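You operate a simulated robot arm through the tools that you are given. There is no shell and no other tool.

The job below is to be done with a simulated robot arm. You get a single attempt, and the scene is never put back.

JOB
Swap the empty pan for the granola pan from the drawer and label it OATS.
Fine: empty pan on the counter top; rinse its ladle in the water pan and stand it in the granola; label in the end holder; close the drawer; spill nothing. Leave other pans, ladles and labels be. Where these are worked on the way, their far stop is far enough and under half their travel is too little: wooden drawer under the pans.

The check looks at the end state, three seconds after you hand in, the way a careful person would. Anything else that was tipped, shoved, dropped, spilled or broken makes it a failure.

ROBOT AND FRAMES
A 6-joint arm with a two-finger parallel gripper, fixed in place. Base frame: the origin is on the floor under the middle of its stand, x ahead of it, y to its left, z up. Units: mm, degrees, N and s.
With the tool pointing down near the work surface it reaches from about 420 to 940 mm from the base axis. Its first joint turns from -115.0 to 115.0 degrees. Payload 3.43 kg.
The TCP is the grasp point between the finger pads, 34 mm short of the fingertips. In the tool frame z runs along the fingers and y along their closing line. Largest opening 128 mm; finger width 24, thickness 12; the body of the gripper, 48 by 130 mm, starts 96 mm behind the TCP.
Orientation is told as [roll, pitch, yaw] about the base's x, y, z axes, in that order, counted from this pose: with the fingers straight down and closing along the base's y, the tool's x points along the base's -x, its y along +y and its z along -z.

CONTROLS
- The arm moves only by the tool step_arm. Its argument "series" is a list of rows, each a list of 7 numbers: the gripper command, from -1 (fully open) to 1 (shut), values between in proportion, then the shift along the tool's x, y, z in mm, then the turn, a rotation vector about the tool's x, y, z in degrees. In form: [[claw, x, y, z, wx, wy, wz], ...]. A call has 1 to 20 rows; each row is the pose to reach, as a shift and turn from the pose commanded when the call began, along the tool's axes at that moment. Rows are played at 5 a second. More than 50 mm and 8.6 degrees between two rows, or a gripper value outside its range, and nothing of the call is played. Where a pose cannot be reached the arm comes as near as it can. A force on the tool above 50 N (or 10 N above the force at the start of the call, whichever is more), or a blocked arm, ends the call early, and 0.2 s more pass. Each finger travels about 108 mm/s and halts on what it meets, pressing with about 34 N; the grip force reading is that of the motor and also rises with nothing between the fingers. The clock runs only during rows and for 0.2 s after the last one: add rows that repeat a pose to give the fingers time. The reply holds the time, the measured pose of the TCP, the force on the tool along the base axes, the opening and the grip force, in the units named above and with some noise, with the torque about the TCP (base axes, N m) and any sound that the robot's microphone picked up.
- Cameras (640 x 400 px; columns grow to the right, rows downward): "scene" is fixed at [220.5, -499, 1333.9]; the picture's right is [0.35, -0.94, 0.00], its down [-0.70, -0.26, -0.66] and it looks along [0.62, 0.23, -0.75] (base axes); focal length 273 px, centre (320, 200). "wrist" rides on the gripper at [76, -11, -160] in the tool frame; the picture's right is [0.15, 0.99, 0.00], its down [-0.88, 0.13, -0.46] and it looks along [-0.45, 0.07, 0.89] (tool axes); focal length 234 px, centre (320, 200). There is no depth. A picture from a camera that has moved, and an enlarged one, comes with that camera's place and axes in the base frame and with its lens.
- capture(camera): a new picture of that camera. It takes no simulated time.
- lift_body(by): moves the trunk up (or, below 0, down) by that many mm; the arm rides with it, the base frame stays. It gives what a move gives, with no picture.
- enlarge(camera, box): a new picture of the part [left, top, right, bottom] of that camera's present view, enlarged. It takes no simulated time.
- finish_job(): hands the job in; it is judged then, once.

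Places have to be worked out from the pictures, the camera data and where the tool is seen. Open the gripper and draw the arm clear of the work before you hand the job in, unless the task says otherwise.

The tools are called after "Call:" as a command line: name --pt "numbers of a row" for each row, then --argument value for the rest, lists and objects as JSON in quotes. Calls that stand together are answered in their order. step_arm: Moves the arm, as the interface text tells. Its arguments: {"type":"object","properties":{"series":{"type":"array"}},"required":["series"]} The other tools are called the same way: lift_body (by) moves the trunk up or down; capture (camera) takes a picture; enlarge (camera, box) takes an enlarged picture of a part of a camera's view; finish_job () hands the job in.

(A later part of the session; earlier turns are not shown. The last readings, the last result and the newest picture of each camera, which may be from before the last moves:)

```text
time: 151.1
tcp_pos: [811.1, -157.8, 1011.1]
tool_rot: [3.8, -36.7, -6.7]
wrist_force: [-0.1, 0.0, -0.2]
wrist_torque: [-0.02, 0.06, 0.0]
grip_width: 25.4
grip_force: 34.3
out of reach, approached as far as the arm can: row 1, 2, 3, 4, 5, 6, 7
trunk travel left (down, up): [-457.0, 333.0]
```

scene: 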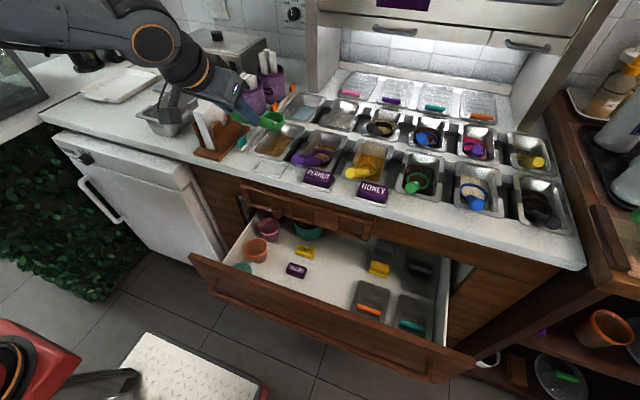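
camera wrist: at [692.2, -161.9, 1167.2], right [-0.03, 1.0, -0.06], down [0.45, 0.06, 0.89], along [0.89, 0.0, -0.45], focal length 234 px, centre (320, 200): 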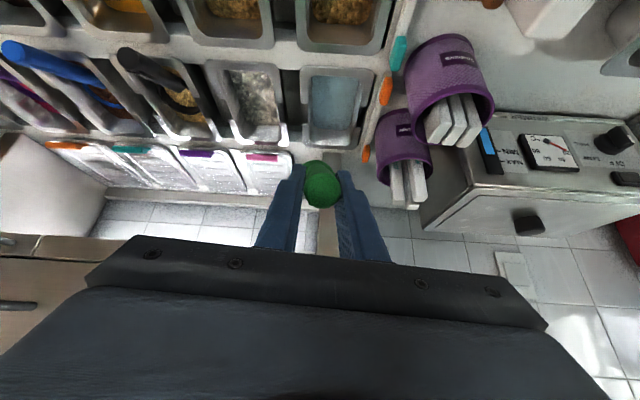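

The requested tilted pose conflicts with a wrist limit here. I reset the command with a tiny trunk move and then reduce the tilt to about −15° (which also makes the ladle steeper, good for dipping).

Call:
lift_body --by 20

Call:
step_arm --pt "1 8 0 -6 1 4 0" --pt "1 16 0 -11 2 8 0" --pt "1 24 0 -17 3 12 0" --pt "1 32 0 -23 3.8 17 0" --pt "1 40 0 -28 3.8 21.5 0" --pt "1 40 0 -28 3.8 21.5 0"

Call:
capture --camera "scene"

```text
time: 151.8
tcp_pos: [814.5, -162.2, 1029.8]
tool_rot: [3.9, -36.6, -6.6]
wrist_force: [-0.6, 0.4, 0.5]
wrist_torque: [0.0, 0.03, -0.01]
grip_width: 25.1
grip_force: 34.4
trunk travel left (down, up): [-477.0, 313.0]
```

```text
time: 153.2
tcp_pos: [742.1, -182.9, 1005.0]
tool_rot: [8.8, -19.4, -6.3]
wrist_force: [-0.6, 0.6, -0.4]
wrist_torque: [-0.02, 0.04, -0.02]
grip_width: 25.3
grip_force: 34.1
out of reach, approached as far as the arm can: row 1, 2, 3, 4, 5, 6
trunk travel left (down, up): [-477.0, 313.0]
```

```text
taken
```

scene: 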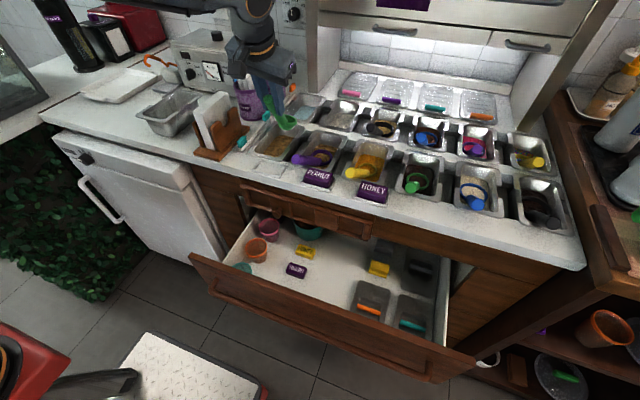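

Roll keeps growing: a wrist joint is evidently at its limit in this arm configuration. I reset the command and probe by rotating slightly about the tool axis to see which direction is free.

Call:
lift_body --by 20

Call:
step_arm --pt "1 0 0 0 0 0 3" --pt "1 0 0 0 0 0 6"

```text
time: 153.8
tcp_pos: [742.9, -181.0, 1023.0]
tool_rot: [9.0, -19.6, -6.3]
wrist_force: [0.8, -0.4, -0.5]
wrist_torque: [0.04, 0.02, 0.01]
grip_width: 25.0
grip_force: 33.7
trunk travel left (down, up): [-497.0, 293.0]
```

```text
time: 154.4
tcp_pos: [744.2, -181.8, 1023.9]
tool_rot: [11.0, -18.5, -12.6]
wrist_force: [0.5, -0.4, -0.5]
wrist_torque: [0.0, -0.01, 0.02]
grip_width: 25.2
grip_force: 33.6
trunk travel left (down, up): [-497.0, 293.0]
```

Call:
step_arm --pt "1 0 0 0 2 0 0" --pt "1 0 0 0 4 0 0"

```text
time: 155.0
tcp_pos: [743.7, -181.9, 1023.5]
tool_rot: [11.1, -18.5, -12.5]
wrist_force: [0.2, 0.9, -0.7]
wrist_torque: [-0.01, 0.02, 0.02]
grip_width: 25.6
grip_force: 33.8
out of reach, approached as far as the arm can: row 2
trunk travel left (down, up): [-497.0, 293.0]
```

Call:
lift_body --by 5

Call:
step_arm --pt "1 0 0 0 2 0 0" --pt "1 0 0 0 2 0 0" --pt "1 0 0 0 2 0 0"

Call:
capture --camera "wrist"

```text
time: 155.6
tcp_pos: [743.3, -181.1, 1028.5]
tool_rot: [11.0, -18.5, -12.5]
wrist_force: [0.4, 0.6, -0.7]
wrist_torque: [0.0, 0.01, -0.01]
grip_width: 25.4
grip_force: 33.8
trunk travel left (down, up): [-502.0, 288.0]
```

```text
time: 156.4
tcp_pos: [741.8, -181.4, 1029.1]
tool_rot: [11.0, -18.4, -12.5]
wrist_force: [0.3, 0.2, -0.3]
wrist_torque: [0.02, 0.02, 0.0]
grip_width: 25.1
grip_force: 33.6
trunk travel left (down, up): [-502.0, 288.0]
```

```text
taken
camera wrist: at [615.7, -195.4, 1151.5], right [0.02, 0.99, 0.13], down [0.68, -0.11, 0.73], along [0.73, 0.08, -0.67], focal length 234 px, centre (320, 200)
```

wrist: 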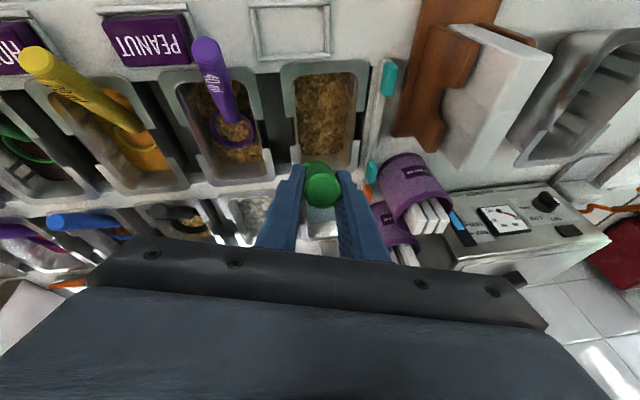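

I check the arm itself in the scene view to understand the wrist configuration.

Call:
capture --camera "scene"

Call:
enlarge --camera "scene" --box '[120, 0, 340, 140]'

```text
taken
```

scene: 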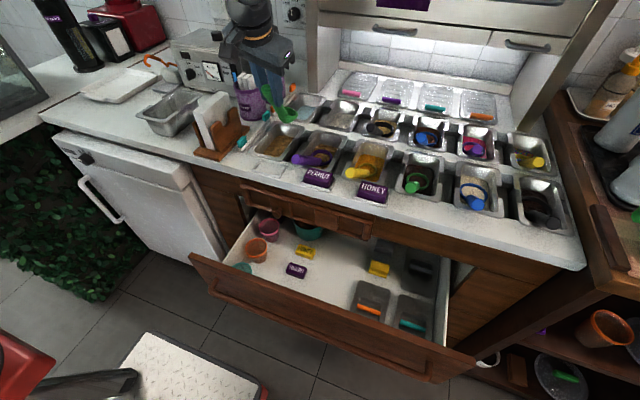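

```text
2.86 times, centred on (230, 70) of scene
camera zoom: at [220.5, -499.0, 1333.9], right [0.35, -0.94, 0.0], down [-0.7, -0.26, -0.66], along [0.62, 0.23, -0.75], focal length 779 px, centre (577, 571)
```

zoom: 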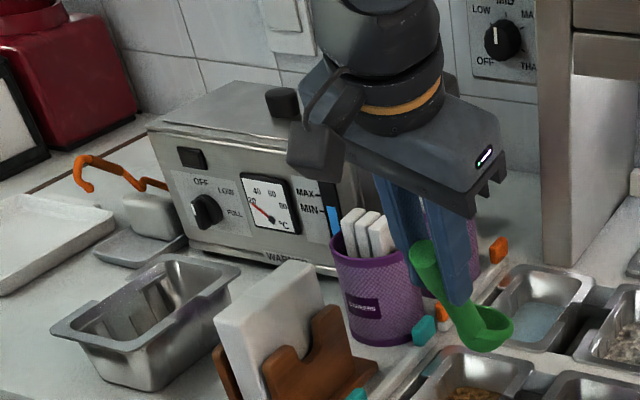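

I retreat to open space in front of the counter with the present orientation.

Call:
step_arm --pt "1 25 2 -15 0 0 0" --pt "1 50 3.5 -31 0 0 0" --pt "1 75 5 -46 0 0 0" --pt "1 100 7 -61 0 0 0" --pt "1 125 8.5 -77 0 0 0" --pt "1 150 10 -92 0 0 0"

Call:
capture --camera "scene"

```text
time: 157.8
tcp_pos: [574.5, -150.2, 1066.2]
tool_rot: [9.7, -18.7, -12.6]
wrist_force: [0.2, 0.3, -1.3]
wrist_torque: [0.03, 0.03, -0.02]
grip_width: 25.4
grip_force: 33.8
out of reach, approached as far as the arm can: row 1, 2, 3, 4, 5, 6
trunk travel left (down, up): [-502.0, 288.0]
```

```text
taken
```

scene: 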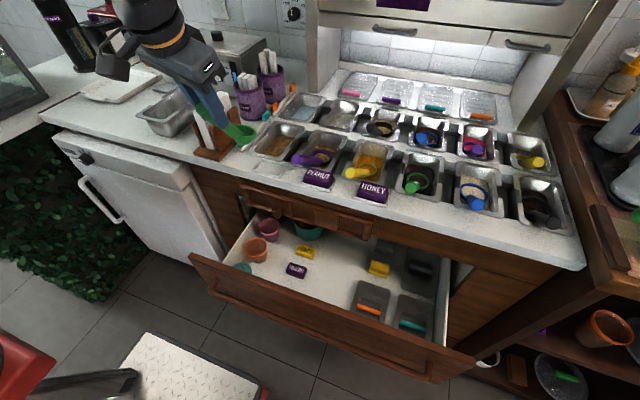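

Call:
lift_body --by 245

Call:
step_arm --pt "1 -10 5 30 1.5 -3 -1" --pt "1 -20 8 65 3 -6 -2" --pt "1 -30 11 100 4.5 -9 -3" --pt "1 -40 14 135 6 -12 -4" --pt "1 -50 17 165 8 -15 -5" --pt "1 -58 20 190 9.7 -16.3 -6" --pt "1 -58 20 190 9.7 -16.3 -6"

```text
time: 160.3
tcp_pos: [506.2, -150.3, 1311.9]
tool_rot: [9.7, -18.7, -12.7]
wrist_force: [-0.2, -0.1, -0.8]
wrist_torque: [0.02, 0.02, -0.01]
grip_width: 25.4
grip_force: 33.5
trunk travel left (down, up): [-747.0, 43.0]
```

```text
time: 161.9
tcp_pos: [629.5, -128.4, 1164.4]
tool_rot: [0.3, -38.2, -7.1]
wrist_force: [0.4, 0.3, -0.4]
wrist_torque: [-0.02, 0.01, 0.02]
grip_width: 25.2
grip_force: 34.1
out of reach, approached as far as the arm can: row 5, 6
trunk travel left (down, up): [-747.0, 43.0]
```

At this pose the orientation is reached exactly. I try rotating the pitch back toward vertical from here in small steps to see if the wrist frees up.

Call:
step_arm --pt "1 0 0 0 0 4 0" --pt "1 0 0 0 0 8 0" --pt "1 0 0 0 0 12 0"

```text
time: 162.7
tcp_pos: [622.5, -136.7, 1152.8]
tool_rot: [0.8, -31.8, -7.3]
wrist_force: [-0.2, 0.2, -1.2]
wrist_torque: [0.01, 0.02, 0.02]
grip_width: 25.1
grip_force: 33.9
out of reach, approached as far as the arm can: row 1, 2, 3
trunk travel left (down, up): [-747.0, 43.0]
```

Rotating toward vertical is still blocked. I'll retrace the earlier traverse back to the left side, where the wrist was in its original configuration.

Call:
lift_body --by -10

Call:
step_arm --pt "1 5 8 10 0 -2 0" --pt "1 15 10 22 0 -4 0" --pt "1 20 30 25 0 -4 0" --pt "1 20 60 25 0 -4 0" --pt "1 18 95 26 0 -4 0" --pt "1 15 135 28 0 -4 0" --pt "1 12 175 30 0 -4 0" --pt "1 9 215 32 0 -4 0" --pt "1 6 255 34 0 -4 0" --pt "1 3 295 36 0 -4 0" --pt "1 0 335 38 0 -4 0" --pt "1 0 340 38 0 -4 0"

Call:
capture --camera "scene"

```text
time: 163.3
tcp_pos: [623.5, -138.6, 1141.4]
tool_rot: [0.8, -31.7, -7.2]
wrist_force: [-0.2, -0.2, -0.6]
wrist_torque: [0.02, 0.02, -0.03]
grip_width: 25.0
grip_force: 34.4
trunk travel left (down, up): [-737.0, 53.0]
```

```text
time: 165.9
tcp_pos: [685.2, 198.8, 1114.1]
tool_rot: [0.9, -35.8, -7.4]
wrist_force: [0.1, -0.4, -1.0]
wrist_torque: [0.03, 0.01, -0.01]
grip_width: 25.4
grip_force: 33.9
out of reach, approached as far as the arm can: row 5, 6, 7, 8
trunk travel left (down, up): [-737.0, 53.0]
```

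```text
taken
```

scene: 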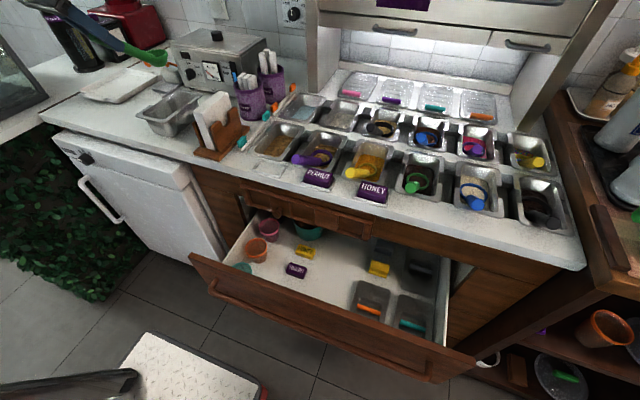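

Back on the left side the pose is exact. I test rotating the pitch toward vertical here.

Call:
step_arm --pt "1 0 0 -10 0 5 0" --pt "1 0 0 -20 0 10 0" --pt "1 0 0 -20 0 15 0" --pt "1 0 0 -20 0 20 0"

```text
time: 166.9
tcp_pos: [672.9, 198.7, 1130.0]
tool_rot: [0.7, -15.6, -7.0]
wrist_force: [0.3, 0.2, 0.1]
wrist_torque: [0.0, 0.01, 0.03]
grip_width: 25.3
grip_force: 34.5
trunk travel left (down, up): [-737.0, 53.0]
```

The wrist is free again (pitch −15.6° reached exactly). I raise the arm relative to the trunk, then lower the trunk, so the reach toward the water pan is made from a good configuration.

Call:
step_arm --pt "1 0 0 -35 0 0 0" --pt "1 0 0 -75 0 0 0" --pt "1 1 0 -115 0 0 0" --pt "1 1 0 -155 0 0 0" --pt "1 2 0 -195 0 0 0" --pt "1 2 0 -215 0 0 0"

Call:
lift_body --by -300

Call:
capture --camera "scene"

```text
time: 168.3
tcp_pos: [610.8, 202.3, 1334.8]
tool_rot: [0.7, -15.7, -7.0]
wrist_force: [0.3, -0.2, -0.8]
wrist_torque: [0.01, 0.02, -0.04]
grip_width: 25.2
grip_force: 34.6
trunk travel left (down, up): [-737.0, 53.0]
```

```text
time: 171.3
tcp_pos: [613.7, 204.4, 1037.7]
tool_rot: [0.8, -15.9, -7.0]
wrist_force: [2.9, 1.9, 11.0]
wrist_torque: [-0.04, -1.05, 0.11]
grip_width: 25.6
grip_force: 33.9
trunk travel left (down, up): [-437.0, 353.0]
```

```text
taken
```

scene: 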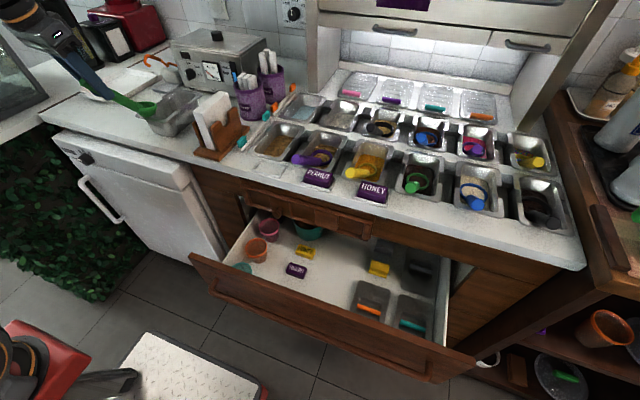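

The ladle cup touched the empty pan's front rim (Fz 11 N). I raise immediately and inspect.

Call:
lift_body --by 60

Call:
enlarge --camera "scene" --box '[80, 50, 240, 160]'

Call:
capture --camera "wrist"

```text
time: 172.3
tcp_pos: [612.9, 204.0, 1096.6]
tool_rot: [0.7, -15.6, -7.0]
wrist_force: [-0.1, 1.2, -0.6]
wrist_torque: [0.01, 0.0, 0.01]
grip_width: 25.0
grip_force: 33.7
trunk travel left (down, up): [-497.0, 293.0]
```

```text
3.64 times, centred on (160, 105) of scene
camera zoom: at [220.5, -499.0, 1333.9], right [0.35, -0.94, 0.0], down [-0.7, -0.26, -0.66], along [0.62, 0.23, -0.75], focal length 992 px, centre (902, 546)
```

zoom: 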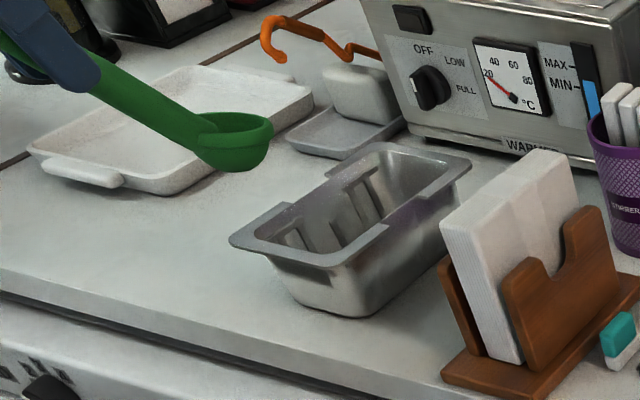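

```text
taken
camera wrist: at [495.8, 205.9, 1229.5], right [-0.02, 1.0, -0.03], down [0.73, 0.04, 0.68], along [0.68, -0.01, -0.73], focal length 234 px, centre (320, 200)
```

wrist: 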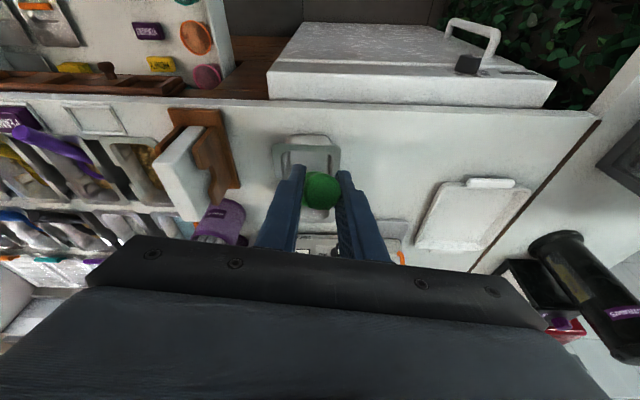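

The pan is upright and in place; the ladle is still held at ~52° slope. I traverse right in front of the counter at this height and check that no limit is hit.

Call:
step_arm --pt "1 -1 -15 0.3 0 0 0" --pt "1 -3 -45 0.8 0 0 0" --pt "1 -5 -80 1.4 0 0 0" --pt "1 -7 -120 2 0 0 0" --pt "1 -10 -160 2.7 0 0 0" --pt "1 -12 -200 3.4 0 0 0" --pt "1 -15 -240 4.1 0 0 0" --pt "1 -17 -280 4.8 0 0 0" --pt "1 -19 -315 5.4 0 0 0" --pt "1 -20.8 -340 5.8 0 0 0"

```text
time: 174.5
tcp_pos: [593.0, -136.0, 1091.1]
tool_rot: [0.8, -15.8, -7.0]
wrist_force: [-0.2, 0.6, -0.9]
wrist_torque: [-0.02, 0.07, -0.04]
grip_width: 25.1
grip_force: 33.8
trunk travel left (down, up): [-497.0, 293.0]
```

No limits here. I lower the trunk a bit (good reach at low trunk) and move forward over the granola pan toward the water pan.

Call:
lift_body --by -70

Call:
step_arm --pt "1 -10 1 2.8 0 0 0" --pt "1 -33 3 9.2 0 0 0" --pt "1 -60 6 16.8 0 0 0" --pt "1 -88 8.5 24.6 0 0 0" --pt "1 -116 11 32.4 0 0 0" --pt "1 -144 14 40.2 0 0 0" --pt "1 -172 16.5 48 0 0 0" --pt "1 -200 19 55.9 0 0 0" --pt "1 -228 22 63.7 0 0 0" --pt "1 -250 24 69.9 0 0 0"

Call:
capture --camera "scene"

```text
time: 175.6
tcp_pos: [594.0, -136.6, 1023.0]
tool_rot: [0.7, -15.7, -7.0]
wrist_force: [0.2, -0.3, -1.3]
wrist_torque: [0.0, 0.05, 0.02]
grip_width: 25.2
grip_force: 33.9
trunk travel left (down, up): [-427.0, 363.0]
```

```text
time: 177.8
tcp_pos: [855.2, -143.0, 1025.3]
tool_rot: [0.8, -15.7, -7.1]
wrist_force: [-0.1, 1.2, 0.5]
wrist_torque: [0.0, 0.0, 0.01]
grip_width: 25.1
grip_force: 34.2
trunk travel left (down, up): [-427.0, 363.0]
```

```text
taken
```

scene: 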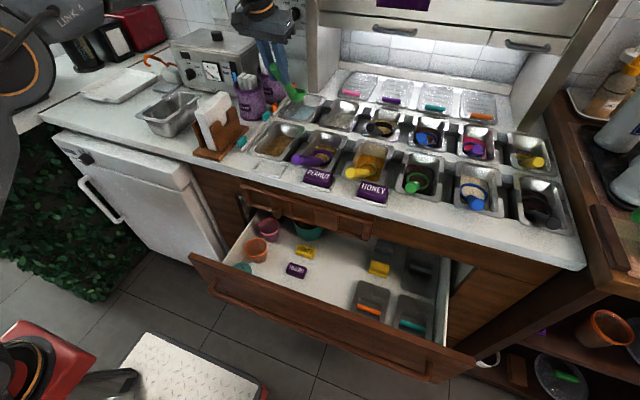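

Good reach now. I look at the ladle cup relative to the water pan.

Call:
enlarge --camera "scene" --box '[220, 20, 380, 140]'

Call:
capture --camera "wrist"

Call:
enlarge --camera "wrist" --box '[240, 60, 400, 240]'

```text
3.33 times, centred on (300, 80) of scene
camera zoom: at [220.5, -499.0, 1333.9], right [0.35, -0.94, 0.0], down [-0.7, -0.26, -0.66], along [0.62, 0.23, -0.75], focal length 909 px, centre (387, 600)
```

zoom: 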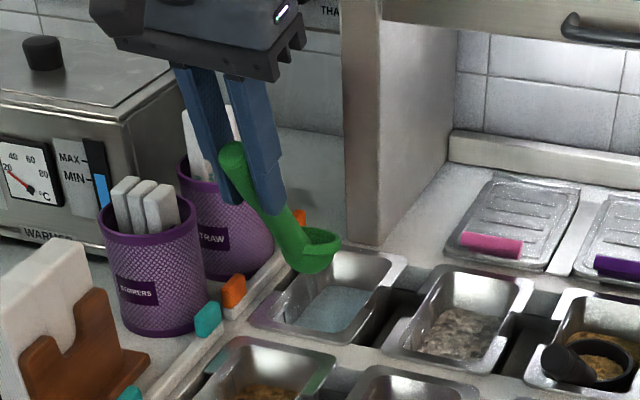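

```text
taken
camera wrist: at [738.4, -141.7, 1158.1], right [-0.02, 1.0, -0.03], down [0.73, 0.04, 0.68], along [0.68, -0.01, -0.73], focal length 234 px, centre (320, 200)
```

wrist: 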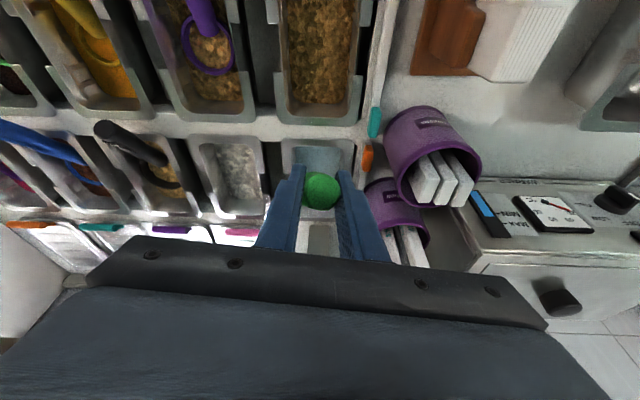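

```text
2.22 times, centred on (320, 150) of wrist
camera zoom: at [738.4, -141.7, 1158.1], right [-0.02, 1.0, -0.03], down [0.73, 0.04, 0.68], along [0.68, -0.01, -0.73], focal length 520 px, centre (320, 311)
```

zoom: 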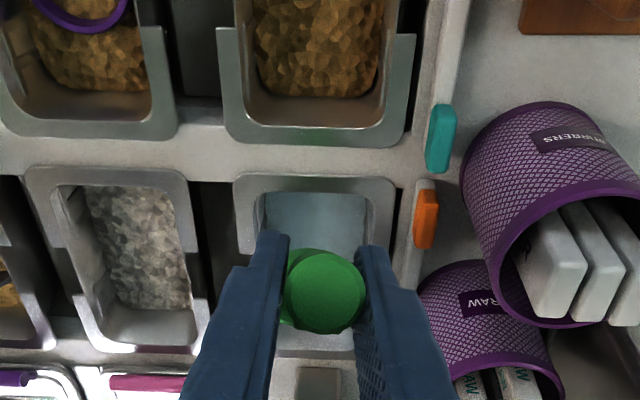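

Call:
enlarge --camera "scene" --box '[265, 60, 345, 120]'

```text
6.67 times, centred on (305, 90) of scene
camera zoom: at [220.5, -499.0, 1333.9], right [0.35, -0.94, 0.0], down [-0.7, -0.26, -0.66], along [0.62, 0.23, -0.75], focal length 1818 px, centre (420, 933)
```

zoom: 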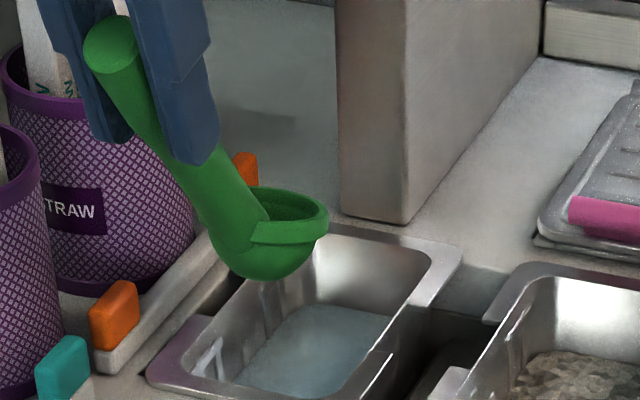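

The cup is centred over the front part of the water pan. I move ~50 mm further in, then lower with the trunk.

Call:
step_arm --pt "1 -10 2 2.8 0 0 0" --pt "1 -28 5 7.9 0 0 0" --pt "1 -42 8 11.8 0 0 0" --pt "1 -48.4 9.1 13.6 0 0 0" --pt "1 -48.4 9.1 13.6 0 0 0"

Call:
enlarge --camera "scene" --box '[265, 60, 345, 120]'

```text
time: 179.0
tcp_pos: [903.1, -141.1, 1024.4]
tool_rot: [0.7, -15.7, -7.0]
wrist_force: [0.1, -1.0, -0.4]
wrist_torque: [-0.01, 0.0, 0.03]
grip_width: 25.3
grip_force: 34.0
trunk travel left (down, up): [-427.0, 363.0]
```

```text
6.67 times, centred on (305, 90) of scene
camera zoom: at [220.5, -499.0, 1333.9], right [0.35, -0.94, 0.0], down [-0.7, -0.26, -0.66], along [0.62, 0.23, -0.75], focal length 1818 px, centre (420, 933)
```

zoom: 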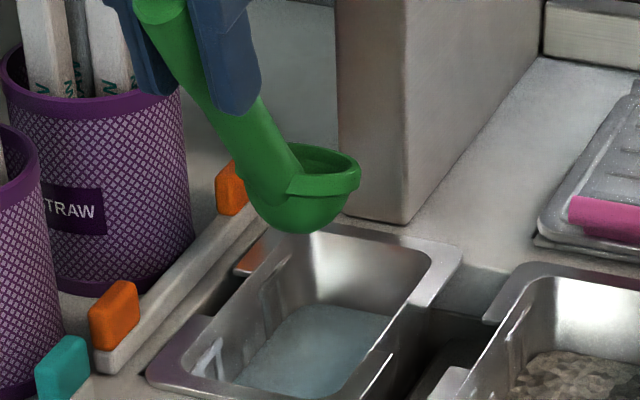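

Call:
lift_body --by -70

Call:
enlarge --camera "scene" --box '[265, 60, 345, 120]'

Call:
enlarge --camera "wrist" --box '[240, 60, 400, 240]'

```text
time: 180.0
tcp_pos: [906.2, -141.3, 953.1]
tool_rot: [0.8, -15.7, -7.1]
wrist_force: [-0.1, -0.5, -0.8]
wrist_torque: [0.05, 0.03, 0.02]
grip_width: 25.1
grip_force: 34.0
trunk travel left (down, up): [-357.0, 433.0]
```

```text
6.67 times, centred on (305, 90) of scene
camera zoom: at [220.5, -499.0, 1333.9], right [0.35, -0.94, 0.0], down [-0.7, -0.26, -0.66], along [0.62, 0.23, -0.75], focal length 1818 px, centre (420, 933)
```

zoom: 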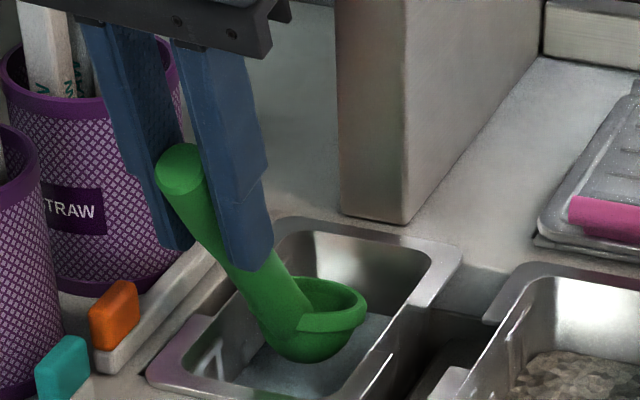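

```text
2.22 times, centred on (320, 150) of wrist
camera zoom: at [788.1, -138.7, 1086.7], right [-0.02, 1.0, -0.03], down [0.73, 0.04, 0.68], along [0.68, -0.01, -0.73], focal length 520 px, centre (320, 311)
```

zoom: 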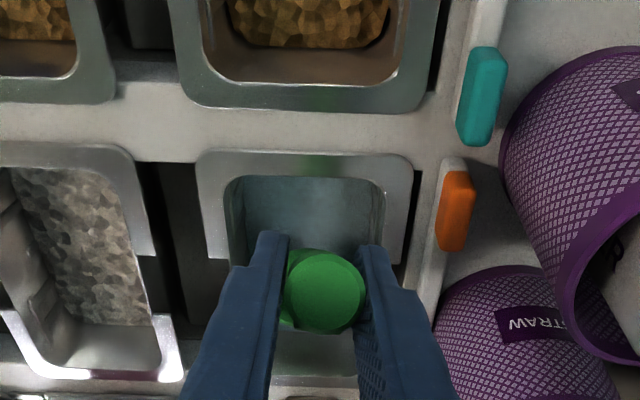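

The cup is in the pan just above the water. I lower it gently into the water, watching the force.

Call:
step_arm --pt "1 1.1 0 3.9 0 0 0" --pt "1 2.2 0 7.7 0 0 0" --pt "1 3.2 0 11.6 0 0 0" --pt "1 4.3 0 15.4 0 0 0" --pt "1 5.4 0 19.3 0 0 0" --pt "1 5.9 0 21.2 0 0 0"

Call:
enlarge --camera "scene" --box '[265, 60, 345, 120]'

```text
time: 181.4
tcp_pos: [906.9, -139.3, 931.6]
tool_rot: [0.7, -15.7, -7.0]
wrist_force: [0.0, 0.1, -1.1]
wrist_torque: [0.02, 0.03, -0.01]
grip_width: 25.1
grip_force: 34.3
trunk travel left (down, up): [-357.0, 433.0]
```

```text
6.67 times, centred on (305, 90) of scene
camera zoom: at [220.5, -499.0, 1333.9], right [0.35, -0.94, 0.0], down [-0.7, -0.26, -0.66], along [0.62, 0.23, -0.75], focal length 1818 px, centre (420, 933)
```

zoom: 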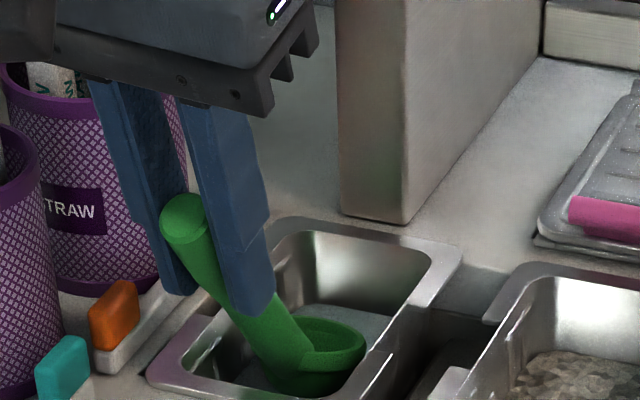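

Call:
step_arm --pt "1 0.5 0 1.9 0 0 0" --pt "1 1.1 0 3.9 0 0 0" --pt "1 1.6 0 5.8 0 0 0" --pt "1 2.2 0 7.7 0 0 0" --pt "1 2.7 0 9.6 0 0 0"

Call:
enlarge --camera "scene" --box '[265, 60, 345, 120]'

```text
time: 182.6
tcp_pos: [904.8, -139.9, 921.0]
tool_rot: [0.6, -15.7, -7.1]
wrist_force: [-1.1, 0.1, -0.6]
wrist_torque: [-0.03, 0.08, 0.01]
grip_width: 25.1
grip_force: 34.0
trunk travel left (down, up): [-357.0, 433.0]
```

```text
6.67 times, centred on (305, 90) of scene
camera zoom: at [220.5, -499.0, 1333.9], right [0.35, -0.94, 0.0], down [-0.7, -0.26, -0.66], along [0.62, 0.23, -0.75], focal length 1818 px, centre (420, 933)
```

zoom: 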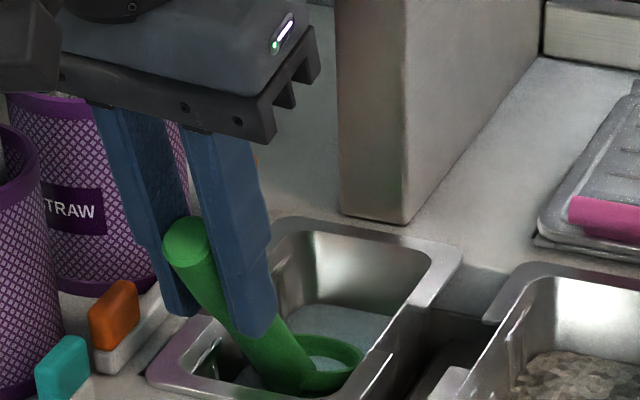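

Water is now visible inside the cup. I lower a few millimetres more and swirl gently in the water.

Call:
step_arm --pt "1 0.5 0 1.9 0 0 0" --pt "1 1.1 0 3.9 0 0 0" --pt "1 1.6 0 5.8 0 0 0"

Call:
enlarge --camera "scene" --box '[265, 60, 345, 120]'

```text
time: 183.4
tcp_pos: [904.5, -140.2, 917.6]
tool_rot: [0.7, -15.8, -7.0]
wrist_force: [-0.5, 1.5, 6.4]
wrist_torque: [0.09, -0.49, 0.08]
grip_width: 25.1
grip_force: 33.6
trunk travel left (down, up): [-357.0, 433.0]
```

```text
6.67 times, centred on (305, 90) of scene
camera zoom: at [220.5, -499.0, 1333.9], right [0.35, -0.94, 0.0], down [-0.7, -0.26, -0.66], along [0.62, 0.23, -0.75], focal length 1818 px, centre (420, 933)
```

zoom: 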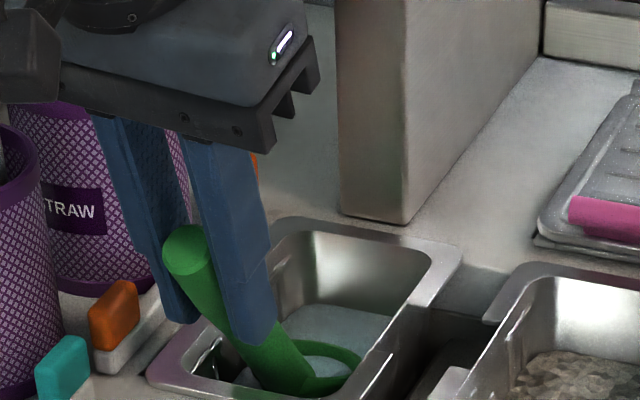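

The cup is on the pan floor, filled to its rim with water. I ease up 3 mm and swirl it back and forth, with a slight extra tilt.

Call:
step_arm --pt "1 -0.8 0 -3 0 0 0" --pt "1 -10 0 0 0 0 0" --pt "1 -15 0 1 0 0 0" --pt "1 -5 0 -1.5 0 0 0" --pt "1 8 0 -5 0 0 0" --pt "1 13 0 -7 0 0 0" --pt "1 0 0 -3 0 0 0" --pt "1 -12 0 0.5 0 0 0" --pt "1 -1 0 -3 0 0 0" --pt "1 -2 0 -8 0 4 0" --pt "1 -3 0 -12 0 8 0" --pt "1 -3 0 -12 0 8 0" --pt "1 -3 0 -12 0 8 0"

Call:
enlarge --camera "scene" --box '[265, 60, 345, 120]'

```text
time: 186.2
tcp_pos: [903.6, -140.0, 927.9]
tool_rot: [0.8, -7.8, -7.0]
wrist_force: [0.0, 1.1, 9.0]
wrist_torque: [0.0, -0.67, 0.01]
grip_width: 25.2
grip_force: 34.0
trunk travel left (down, up): [-357.0, 433.0]
```

```text
6.67 times, centred on (305, 90) of scene
camera zoom: at [220.5, -499.0, 1333.9], right [0.35, -0.94, 0.0], down [-0.7, -0.26, -0.66], along [0.62, 0.23, -0.75], focal length 1818 px, centre (420, 933)
```

zoom: 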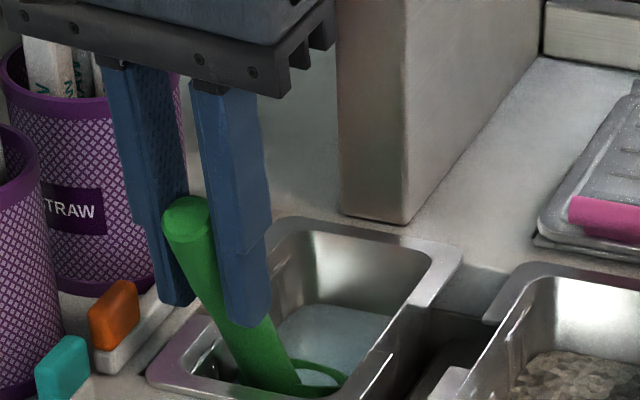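

Well immersed. I lift it out, restoring the tilt, and check for residue.

Call:
step_arm --pt "1 -1 0 -8 0 0 0" --pt "1 -3 0 -20 0 -2 0" --pt "1 -5 0 -35 0 -5 0" --pt "1 -8 0 -55 0 -8 0" --pt "1 -11 0 -78 0 -8 0" --pt "1 -14 0 -100 0 -8 0"

Call:
enlarge --camera "scene" --box '[265, 50, 345, 110]'

Call:
enlarge --camera "wrist" --box '[240, 60, 400, 240]'

```text
time: 187.6
tcp_pos: [900.5, -141.5, 1026.9]
tool_rot: [0.7, -15.7, -7.0]
wrist_force: [1.4, 0.0, -0.9]
wrist_torque: [0.03, 0.04, -0.03]
grip_width: 25.1
grip_force: 33.6
out of reach, approached as far as the arm can: row 6
trunk travel left (down, up): [-357.0, 433.0]
```

```text
6.67 times, centred on (305, 80) of scene
camera zoom: at [220.5, -499.0, 1333.9], right [0.35, -0.94, 0.0], down [-0.7, -0.26, -0.66], along [0.62, 0.23, -0.75], focal length 1818 px, centre (420, 1000)
```

zoom: 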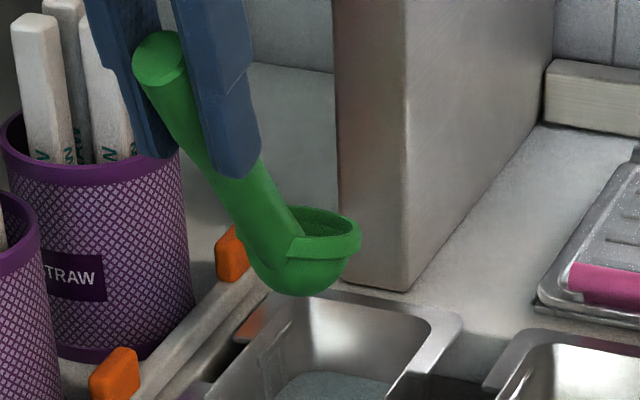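

```text
2.22 times, centred on (320, 150) of wrist
camera zoom: at [783.9, -139.6, 1159.9], right [-0.02, 1.0, -0.03], down [0.73, 0.03, 0.68], along [0.68, -0.01, -0.73], focal length 520 px, centre (320, 311)
```

zoom: 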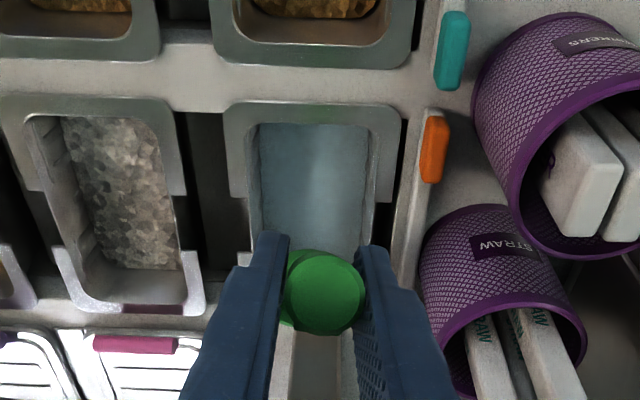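

Call:
enlarge --camera "scene" --box '[288, 72, 318, 98]'

```text
15.38 times, centred on (303, 85) of scene
camera zoom: at [220.5, -499.0, 1333.9], right [0.35, -0.94, 0.0], down [-0.7, -0.26, -0.66], along [0.62, 0.23, -0.75], focal length 4196 px, centre (582, 1969)
```

zoom: 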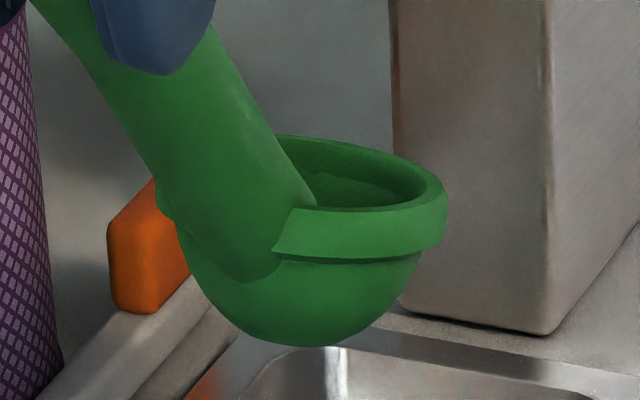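

No residue visible; the cup looks clean. I retreat to above the granola pan, keeping height.

Call:
step_arm --pt "1 10 -1 -3 0 0 0" --pt "1 35 -4 -10 0 0 0" --pt "1 65 -7 -18 0 0 0" --pt "1 95 -10 -26.6 0 0 0" --pt "1 125 -13.5 -35 0 0 0" --pt "1 155 -17 -43.4 0 0 0" --pt "1 180 -20 -50.4 0 0 0" --pt "1 193.5 -21.1 -54.2 0 0 0"

Call:
step_arm --pt "1 0 0 0 0 -5 0" --pt "1 0 0 0 0 -10 0" --pt "1 0 0 0 0 -15 0" --pt "1 0 0 0 0 -19.3 0" --pt "1 0 0 0 0 -19.3 0"

Call:
enlarge --camera "scene" --box '[210, 60, 330, 170]'

Call:
capture --camera "wrist"

```text
time: 189.4
tcp_pos: [700.0, -139.1, 1023.7]
tool_rot: [0.7, -15.6, -7.1]
wrist_force: [0.0, -0.7, -1.6]
wrist_torque: [-0.01, 0.06, -0.01]
grip_width: 25.0
grip_force: 33.7
trunk travel left (down, up): [-357.0, 433.0]
```

```text
time: 190.6
tcp_pos: [697.9, -138.7, 1025.9]
tool_rot: [0.9, -34.9, -7.4]
wrist_force: [0.6, -0.2, -0.8]
wrist_torque: [0.01, 0.07, 0.03]
grip_width: 25.1
grip_force: 34.4
trunk travel left (down, up): [-357.0, 433.0]
```

```text
3.64 times, centred on (270, 115) of scene
camera zoom: at [220.5, -499.0, 1333.9], right [0.35, -0.94, 0.0], down [-0.7, -0.26, -0.66], along [0.62, 0.23, -0.75], focal length 992 px, centre (502, 509)
```

zoom: 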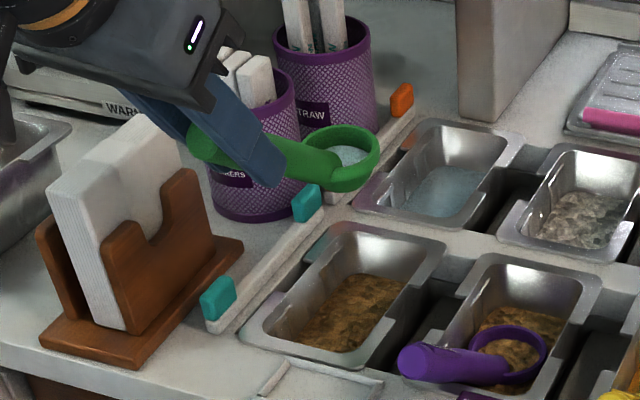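

```text
taken
camera wrist: at [544.1, -131.0, 1112.2], right [0.0, 1.0, -0.07], down [0.47, 0.06, 0.88], along [0.88, -0.03, -0.47], focal length 234 px, centre (320, 200)
```

wrist: 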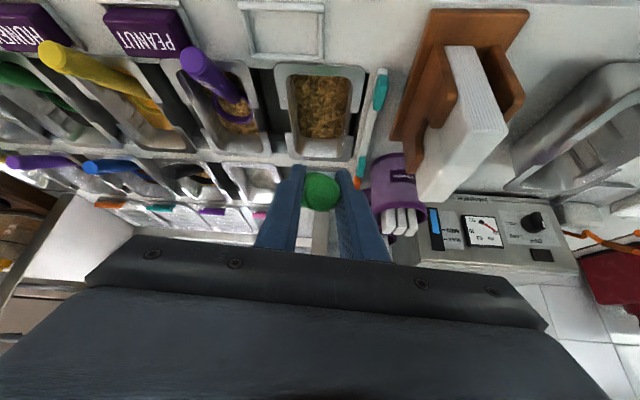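

There is something pale inside the cup; I zoom to see whether it is water or residue.

Call:
enlarge --camera "scene" --box '[288, 86, 318, 116]'

Call:
enlarge --camera "scene" --box '[255, 80, 345, 150]'

```text
13.33 times, centred on (303, 101) of scene
camera zoom: at [220.5, -499.0, 1333.9], right [0.35, -0.94, 0.0], down [-0.7, -0.26, -0.66], along [0.62, 0.23, -0.75], focal length 3636 px, centre (547, 1520)
```

zoom: 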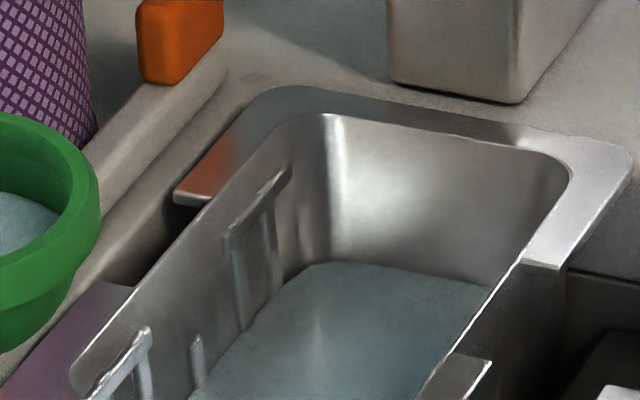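

```text
5.71 times, centred on (300, 115) of scene
camera zoom: at [220.5, -499.0, 1333.9], right [0.35, -0.94, 0.0], down [-0.7, -0.26, -0.66], along [0.62, 0.23, -0.75], focal length 1558 px, centre (434, 686)
```

zoom: 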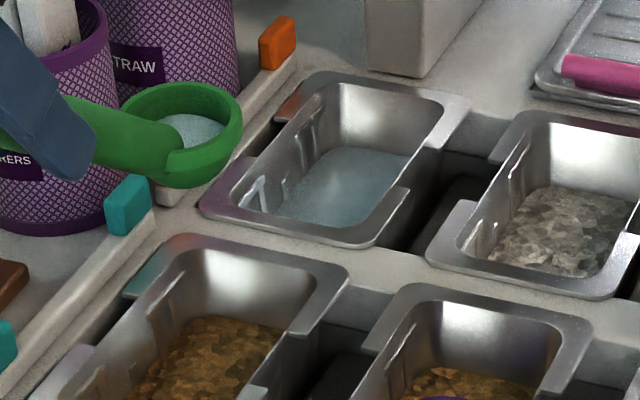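

Call:
enlarge --camera "scene" --box '[268, 88, 298, 112]'

```text
16.00 times, centred on (283, 100) of scene
camera zoom: at [220.5, -499.0, 1333.9], right [0.35, -0.94, 0.0], down [-0.7, -0.26, -0.66], along [0.62, 0.23, -0.75], focal length 4364 px, centre (912, 1800)
```

zoom: 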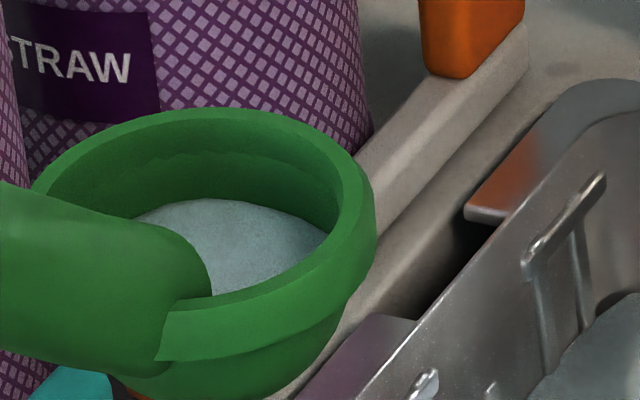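

The cup holds water from the dip, so I'll go back and pour it out over the water pan. First I shift height from trunk to arm (for a good wrist configuration).

Call:
step_arm --pt "1 -15 0 -21 0 0 0" --pt "1 -35 0 -50 0 0 0" --pt "1 -52 0 -74 0 0 0" --pt "1 -63 0 -90 0 0 0"

Call:
lift_body --by -130

```text
time: 191.6
tcp_pos: [702.1, -137.9, 1135.5]
tool_rot: [0.8, -35.0, -7.3]
wrist_force: [0.5, 0.0, -0.8]
wrist_torque: [0.01, 0.04, -0.02]
grip_width: 25.2
grip_force: 34.0
trunk travel left (down, up): [-357.0, 433.0]
```

```text
time: 193.2
tcp_pos: [699.6, -138.9, 1005.2]
tool_rot: [0.8, -35.0, -7.3]
wrist_force: [-0.2, 0.0, -0.9]
wrist_torque: [0.0, 0.02, -0.02]
grip_width: 25.3
grip_force: 34.0
trunk travel left (down, up): [-227.0, 563.0]
```

Call:
step_arm --pt "1 -10 0 8 0 0 0" --pt "1 -30 -1 25 0 0 0" --pt "1 -52 -1.6 43.6 0 0 0" --pt "1 -75 -2.4 63 0 0 0" --pt "1 -98 -3 82 0 0 0" --pt "1 -118 -3.7 99 0 0 0" --pt "1 -132.5 -4.2 111.2 0 0 0" --pt "1 -132.5 -4.2 111.2 0 0 0"

Call:
enlarge --camera "scene" --box '[250, 50, 350, 120]'

```text
time: 195.0
tcp_pos: [868.2, -162.7, 989.5]
tool_rot: [0.7, -34.9, -7.3]
wrist_force: [1.0, -0.2, 0.0]
wrist_torque: [-0.01, 0.07, -0.04]
grip_width: 25.3
grip_force: 33.9
trunk travel left (down, up): [-227.0, 563.0]
```

```text
5.71 times, centred on (300, 85) of scene
camera zoom: at [220.5, -499.0, 1333.9], right [0.35, -0.94, 0.0], down [-0.7, -0.26, -0.66], along [0.62, 0.23, -0.75], focal length 1558 px, centre (434, 857)
```

zoom: 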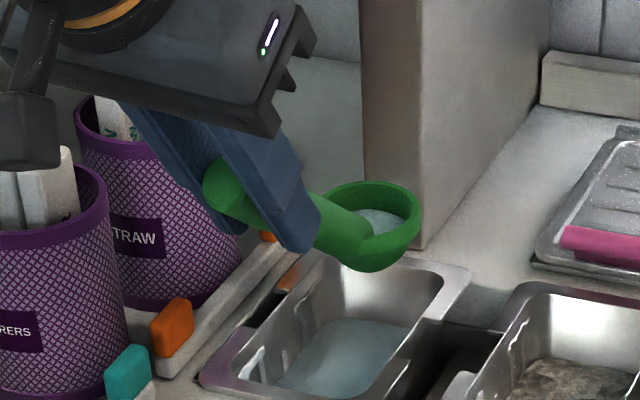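

No limits here. I now tilt the tool to −68° (keeping the cup above the pan), then roll it sideways over the pan to pour.

Call:
step_arm --pt "1 6 0 -4 0 -6.6 0" --pt "1 12 0 -8 0 -13.2 0" --pt "1 18 0 -12 0 -19.8 0" --pt "1 24 0 -16 0 -26.4 0" --pt "1 28.7 0 -20 0 -33 0" --pt "1 28.7 0 -20 0 -33 0"

Call:
enlarge --camera "scene" --box '[250, 50, 350, 120]'

```text
time: 196.4
tcp_pos: [835.5, -158.9, 989.7]
tool_rot: [1.8, -68.2, -8.6]
wrist_force: [0.5, 0.2, -0.9]
wrist_torque: [0.03, 0.03, 0.01]
grip_width: 25.2
grip_force: 33.9
trunk travel left (down, up): [-227.0, 563.0]
```

```text
5.71 times, centred on (300, 85) of scene
camera zoom: at [220.5, -499.0, 1333.9], right [0.35, -0.94, 0.0], down [-0.7, -0.26, -0.66], along [0.62, 0.23, -0.75], focal length 1558 px, centre (434, 857)
```

zoom: 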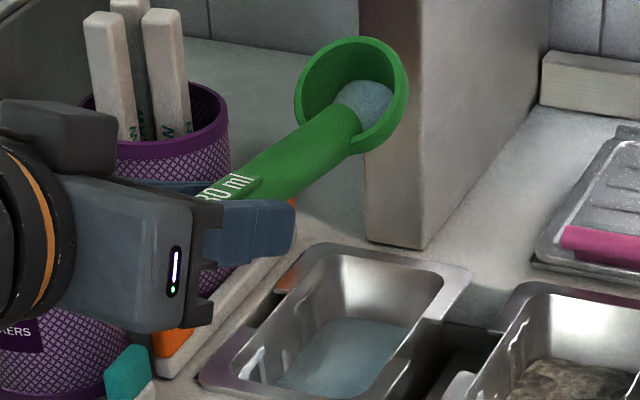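

The water stays in the cup. Now I roll the tool −130° about its axis over the pan so the cup tips sideways and empties into it.

Call:
step_arm --pt "1 1 -0.5 2 0 0 -8" --pt "1 3 -1.5 6 0 0 -16" --pt "1 5 -2.5 11 0 0 -24" --pt "1 7 -3.5 16 0 0 -32" --pt "1 9 -4.5 21 0 0 -40" --pt "1 11 -5.5 26 0 0 -48" --pt "1 13 -6.5 31 0 0 -56" --pt "1 15 -7.5 36 0 0 -64" --pt "1 15.2 -8.4 39.7 0 0 -72"

Call:
enlarge --camera "scene" --box '[250, 50, 350, 120]'

```text
time: 198.4
tcp_pos: [863.6, -170.5, 960.6]
tool_rot: [-66.8, -17.1, 76.3]
wrist_force: [0.1, 0.3, -1.4]
wrist_torque: [-0.01, 0.05, 0.0]
grip_width: 25.3
grip_force: 34.0
trunk travel left (down, up): [-227.0, 563.0]
```

```text
5.71 times, centred on (300, 85) of scene
camera zoom: at [220.5, -499.0, 1333.9], right [0.35, -0.94, 0.0], down [-0.7, -0.26, -0.66], along [0.62, 0.23, -0.75], focal length 1558 px, centre (434, 857)
```

zoom: 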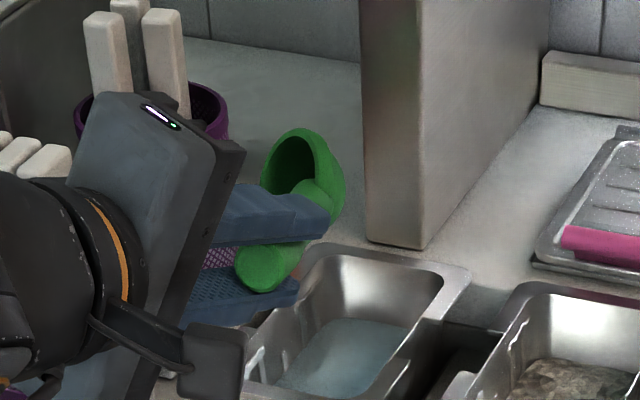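

The cup is over the pan and tipping. I continue the roll to finish pouring, hold, and look.

Call:
step_arm --pt "1 0 0 0 0 0 -8" --pt "1 0 0 0 0 0 -16" --pt "1 0 0 0 0 0 -24" --pt "1 0 0 0 0 0 -32" --pt "1 0 0 0 0 0 -40" --pt "1 0 0 0 0 0 -48" --pt "1 0 0 0 0 0 -56" --pt "1 0 0 0 0 0 -58" --pt "1 0 0 0 0 0 -58" --pt "1 0 0 0 0 0 -58"

Call:
enlarge --camera "scene" --box '[250, 50, 350, 120]'

Call:
capture --camera "wrist"

```text
time: 200.6
tcp_pos: [866.8, -178.8, 967.3]
tool_rot: [-61.3, 37.0, 97.3]
wrist_force: [0.4, 0.5, -0.1]
wrist_torque: [-0.02, 0.04, 0.04]
grip_width: 25.5
grip_force: 34.7
out of reach, approached as far as the arm can: row 7, 8, 9
trunk travel left (down, up): [-227.0, 563.0]
```

```text
5.71 times, centred on (300, 85) of scene
camera zoom: at [220.5, -499.0, 1333.9], right [0.35, -0.94, 0.0], down [-0.7, -0.26, -0.66], along [0.62, 0.23, -0.75], focal length 1558 px, centre (434, 857)
```

zoom: 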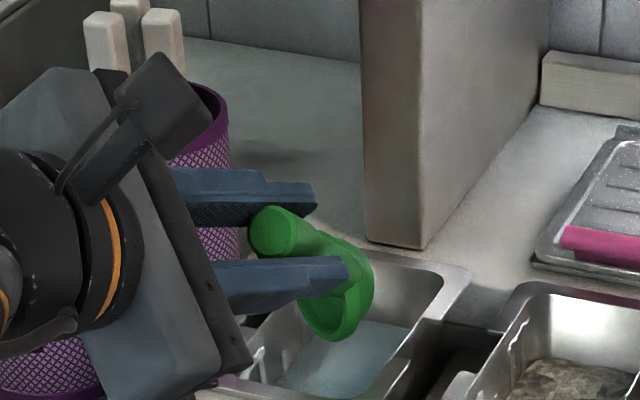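

```text
taken
camera wrist: at [733.5, -202.8, 1082.3], right [-0.39, -0.69, -0.61], down [-0.56, 0.7, -0.44], along [0.73, 0.16, -0.66], focal length 234 px, centre (320, 200)
```

wrist: 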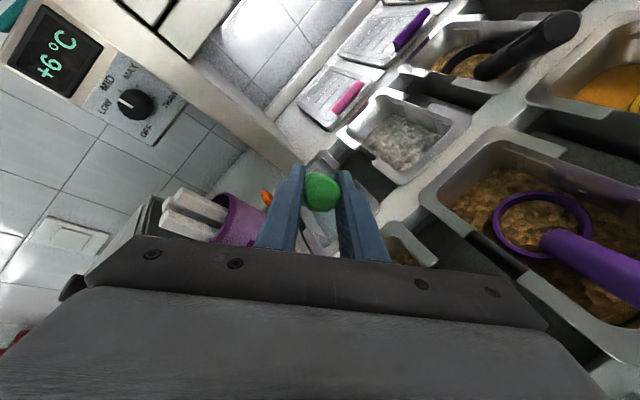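

The cup has been tipped past vertical over the pan. I roll it back upright and inspect the inside.

Call:
step_arm --pt "1 0 0 0 0 0 8.1" --pt "1 0 0 0 0 0 16.2" --pt "1 0 0 0 0 0 24.3" --pt "1 0 0 0 0 0 32.4" --pt "1 0 0 0 0 0 40.5" --pt "1 0 0 0 0 0 48.6" --pt "1 0 0 0 0 0 56.7" --pt "1 0 0 0 0 0 64.8" --pt "1 0 0 0 0 0 72.9" --pt "1 0 0 0 0 0 81" --pt "1 0 0 0 0 0 89.1" --pt "1 0 0 0 0 0 97.2" --pt "1 0 0 0 0 0 105.3" --pt "1 0 0 0 0 0 113.4" --pt "1 0 0 0 0 0 121.5" --pt "1 0 0 0 0 0 129.6"

Call:
enlarge --camera "scene" --box '[250, 50, 350, 120]'

```text
time: 204.0
tcp_pos: [864.7, -171.2, 960.6]
tool_rot: [1.0, -68.0, -7.8]
wrist_force: [0.4, -0.4, -0.8]
wrist_torque: [0.04, 0.02, -0.03]
grip_width: 25.2
grip_force: 34.2
trunk travel left (down, up): [-227.0, 563.0]
```

```text
5.71 times, centred on (300, 85) of scene
camera zoom: at [220.5, -499.0, 1333.9], right [0.35, -0.94, 0.0], down [-0.7, -0.26, -0.66], along [0.62, 0.23, -0.75], focal length 1558 px, centre (434, 857)
```

zoom: 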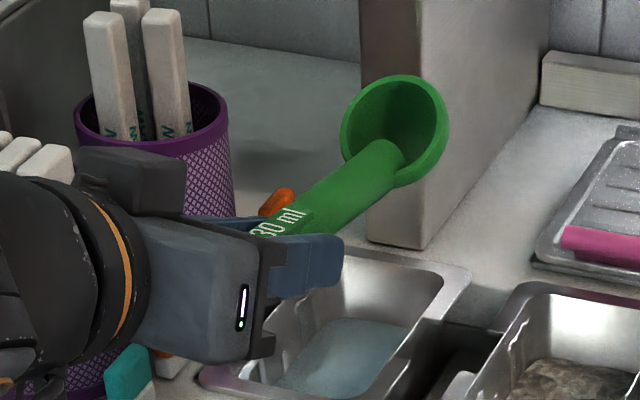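

The cup is empty and clean. I retreat, raising and restoring the −35° tilt, to above the granola pan.

Call:
step_arm --pt "1 -8 0 -25 0 0 0" --pt "1 -16 0 -50 0 0 0" --pt "1 -24 0 -74 0 0 0" --pt "1 -24 0 -74 0 7 0" --pt "1 -24 0 -74 0 14 0" --pt "1 -24 0 -74 0 21 0" --pt "1 -24 0 -74 0 28 0" --pt "1 -24 0 -74 0 33 0" --pt "1 -24 0 -74 0 33 0"

```text
time: 206.0
tcp_pos: [805.4, -164.9, 1010.4]
tool_rot: [0.4, -34.9, -7.0]
wrist_force: [0.1, 0.0, -0.8]
wrist_torque: [-0.03, 0.05, -0.01]
grip_width: 25.2
grip_force: 34.0
trunk travel left (down, up): [-227.0, 563.0]
```

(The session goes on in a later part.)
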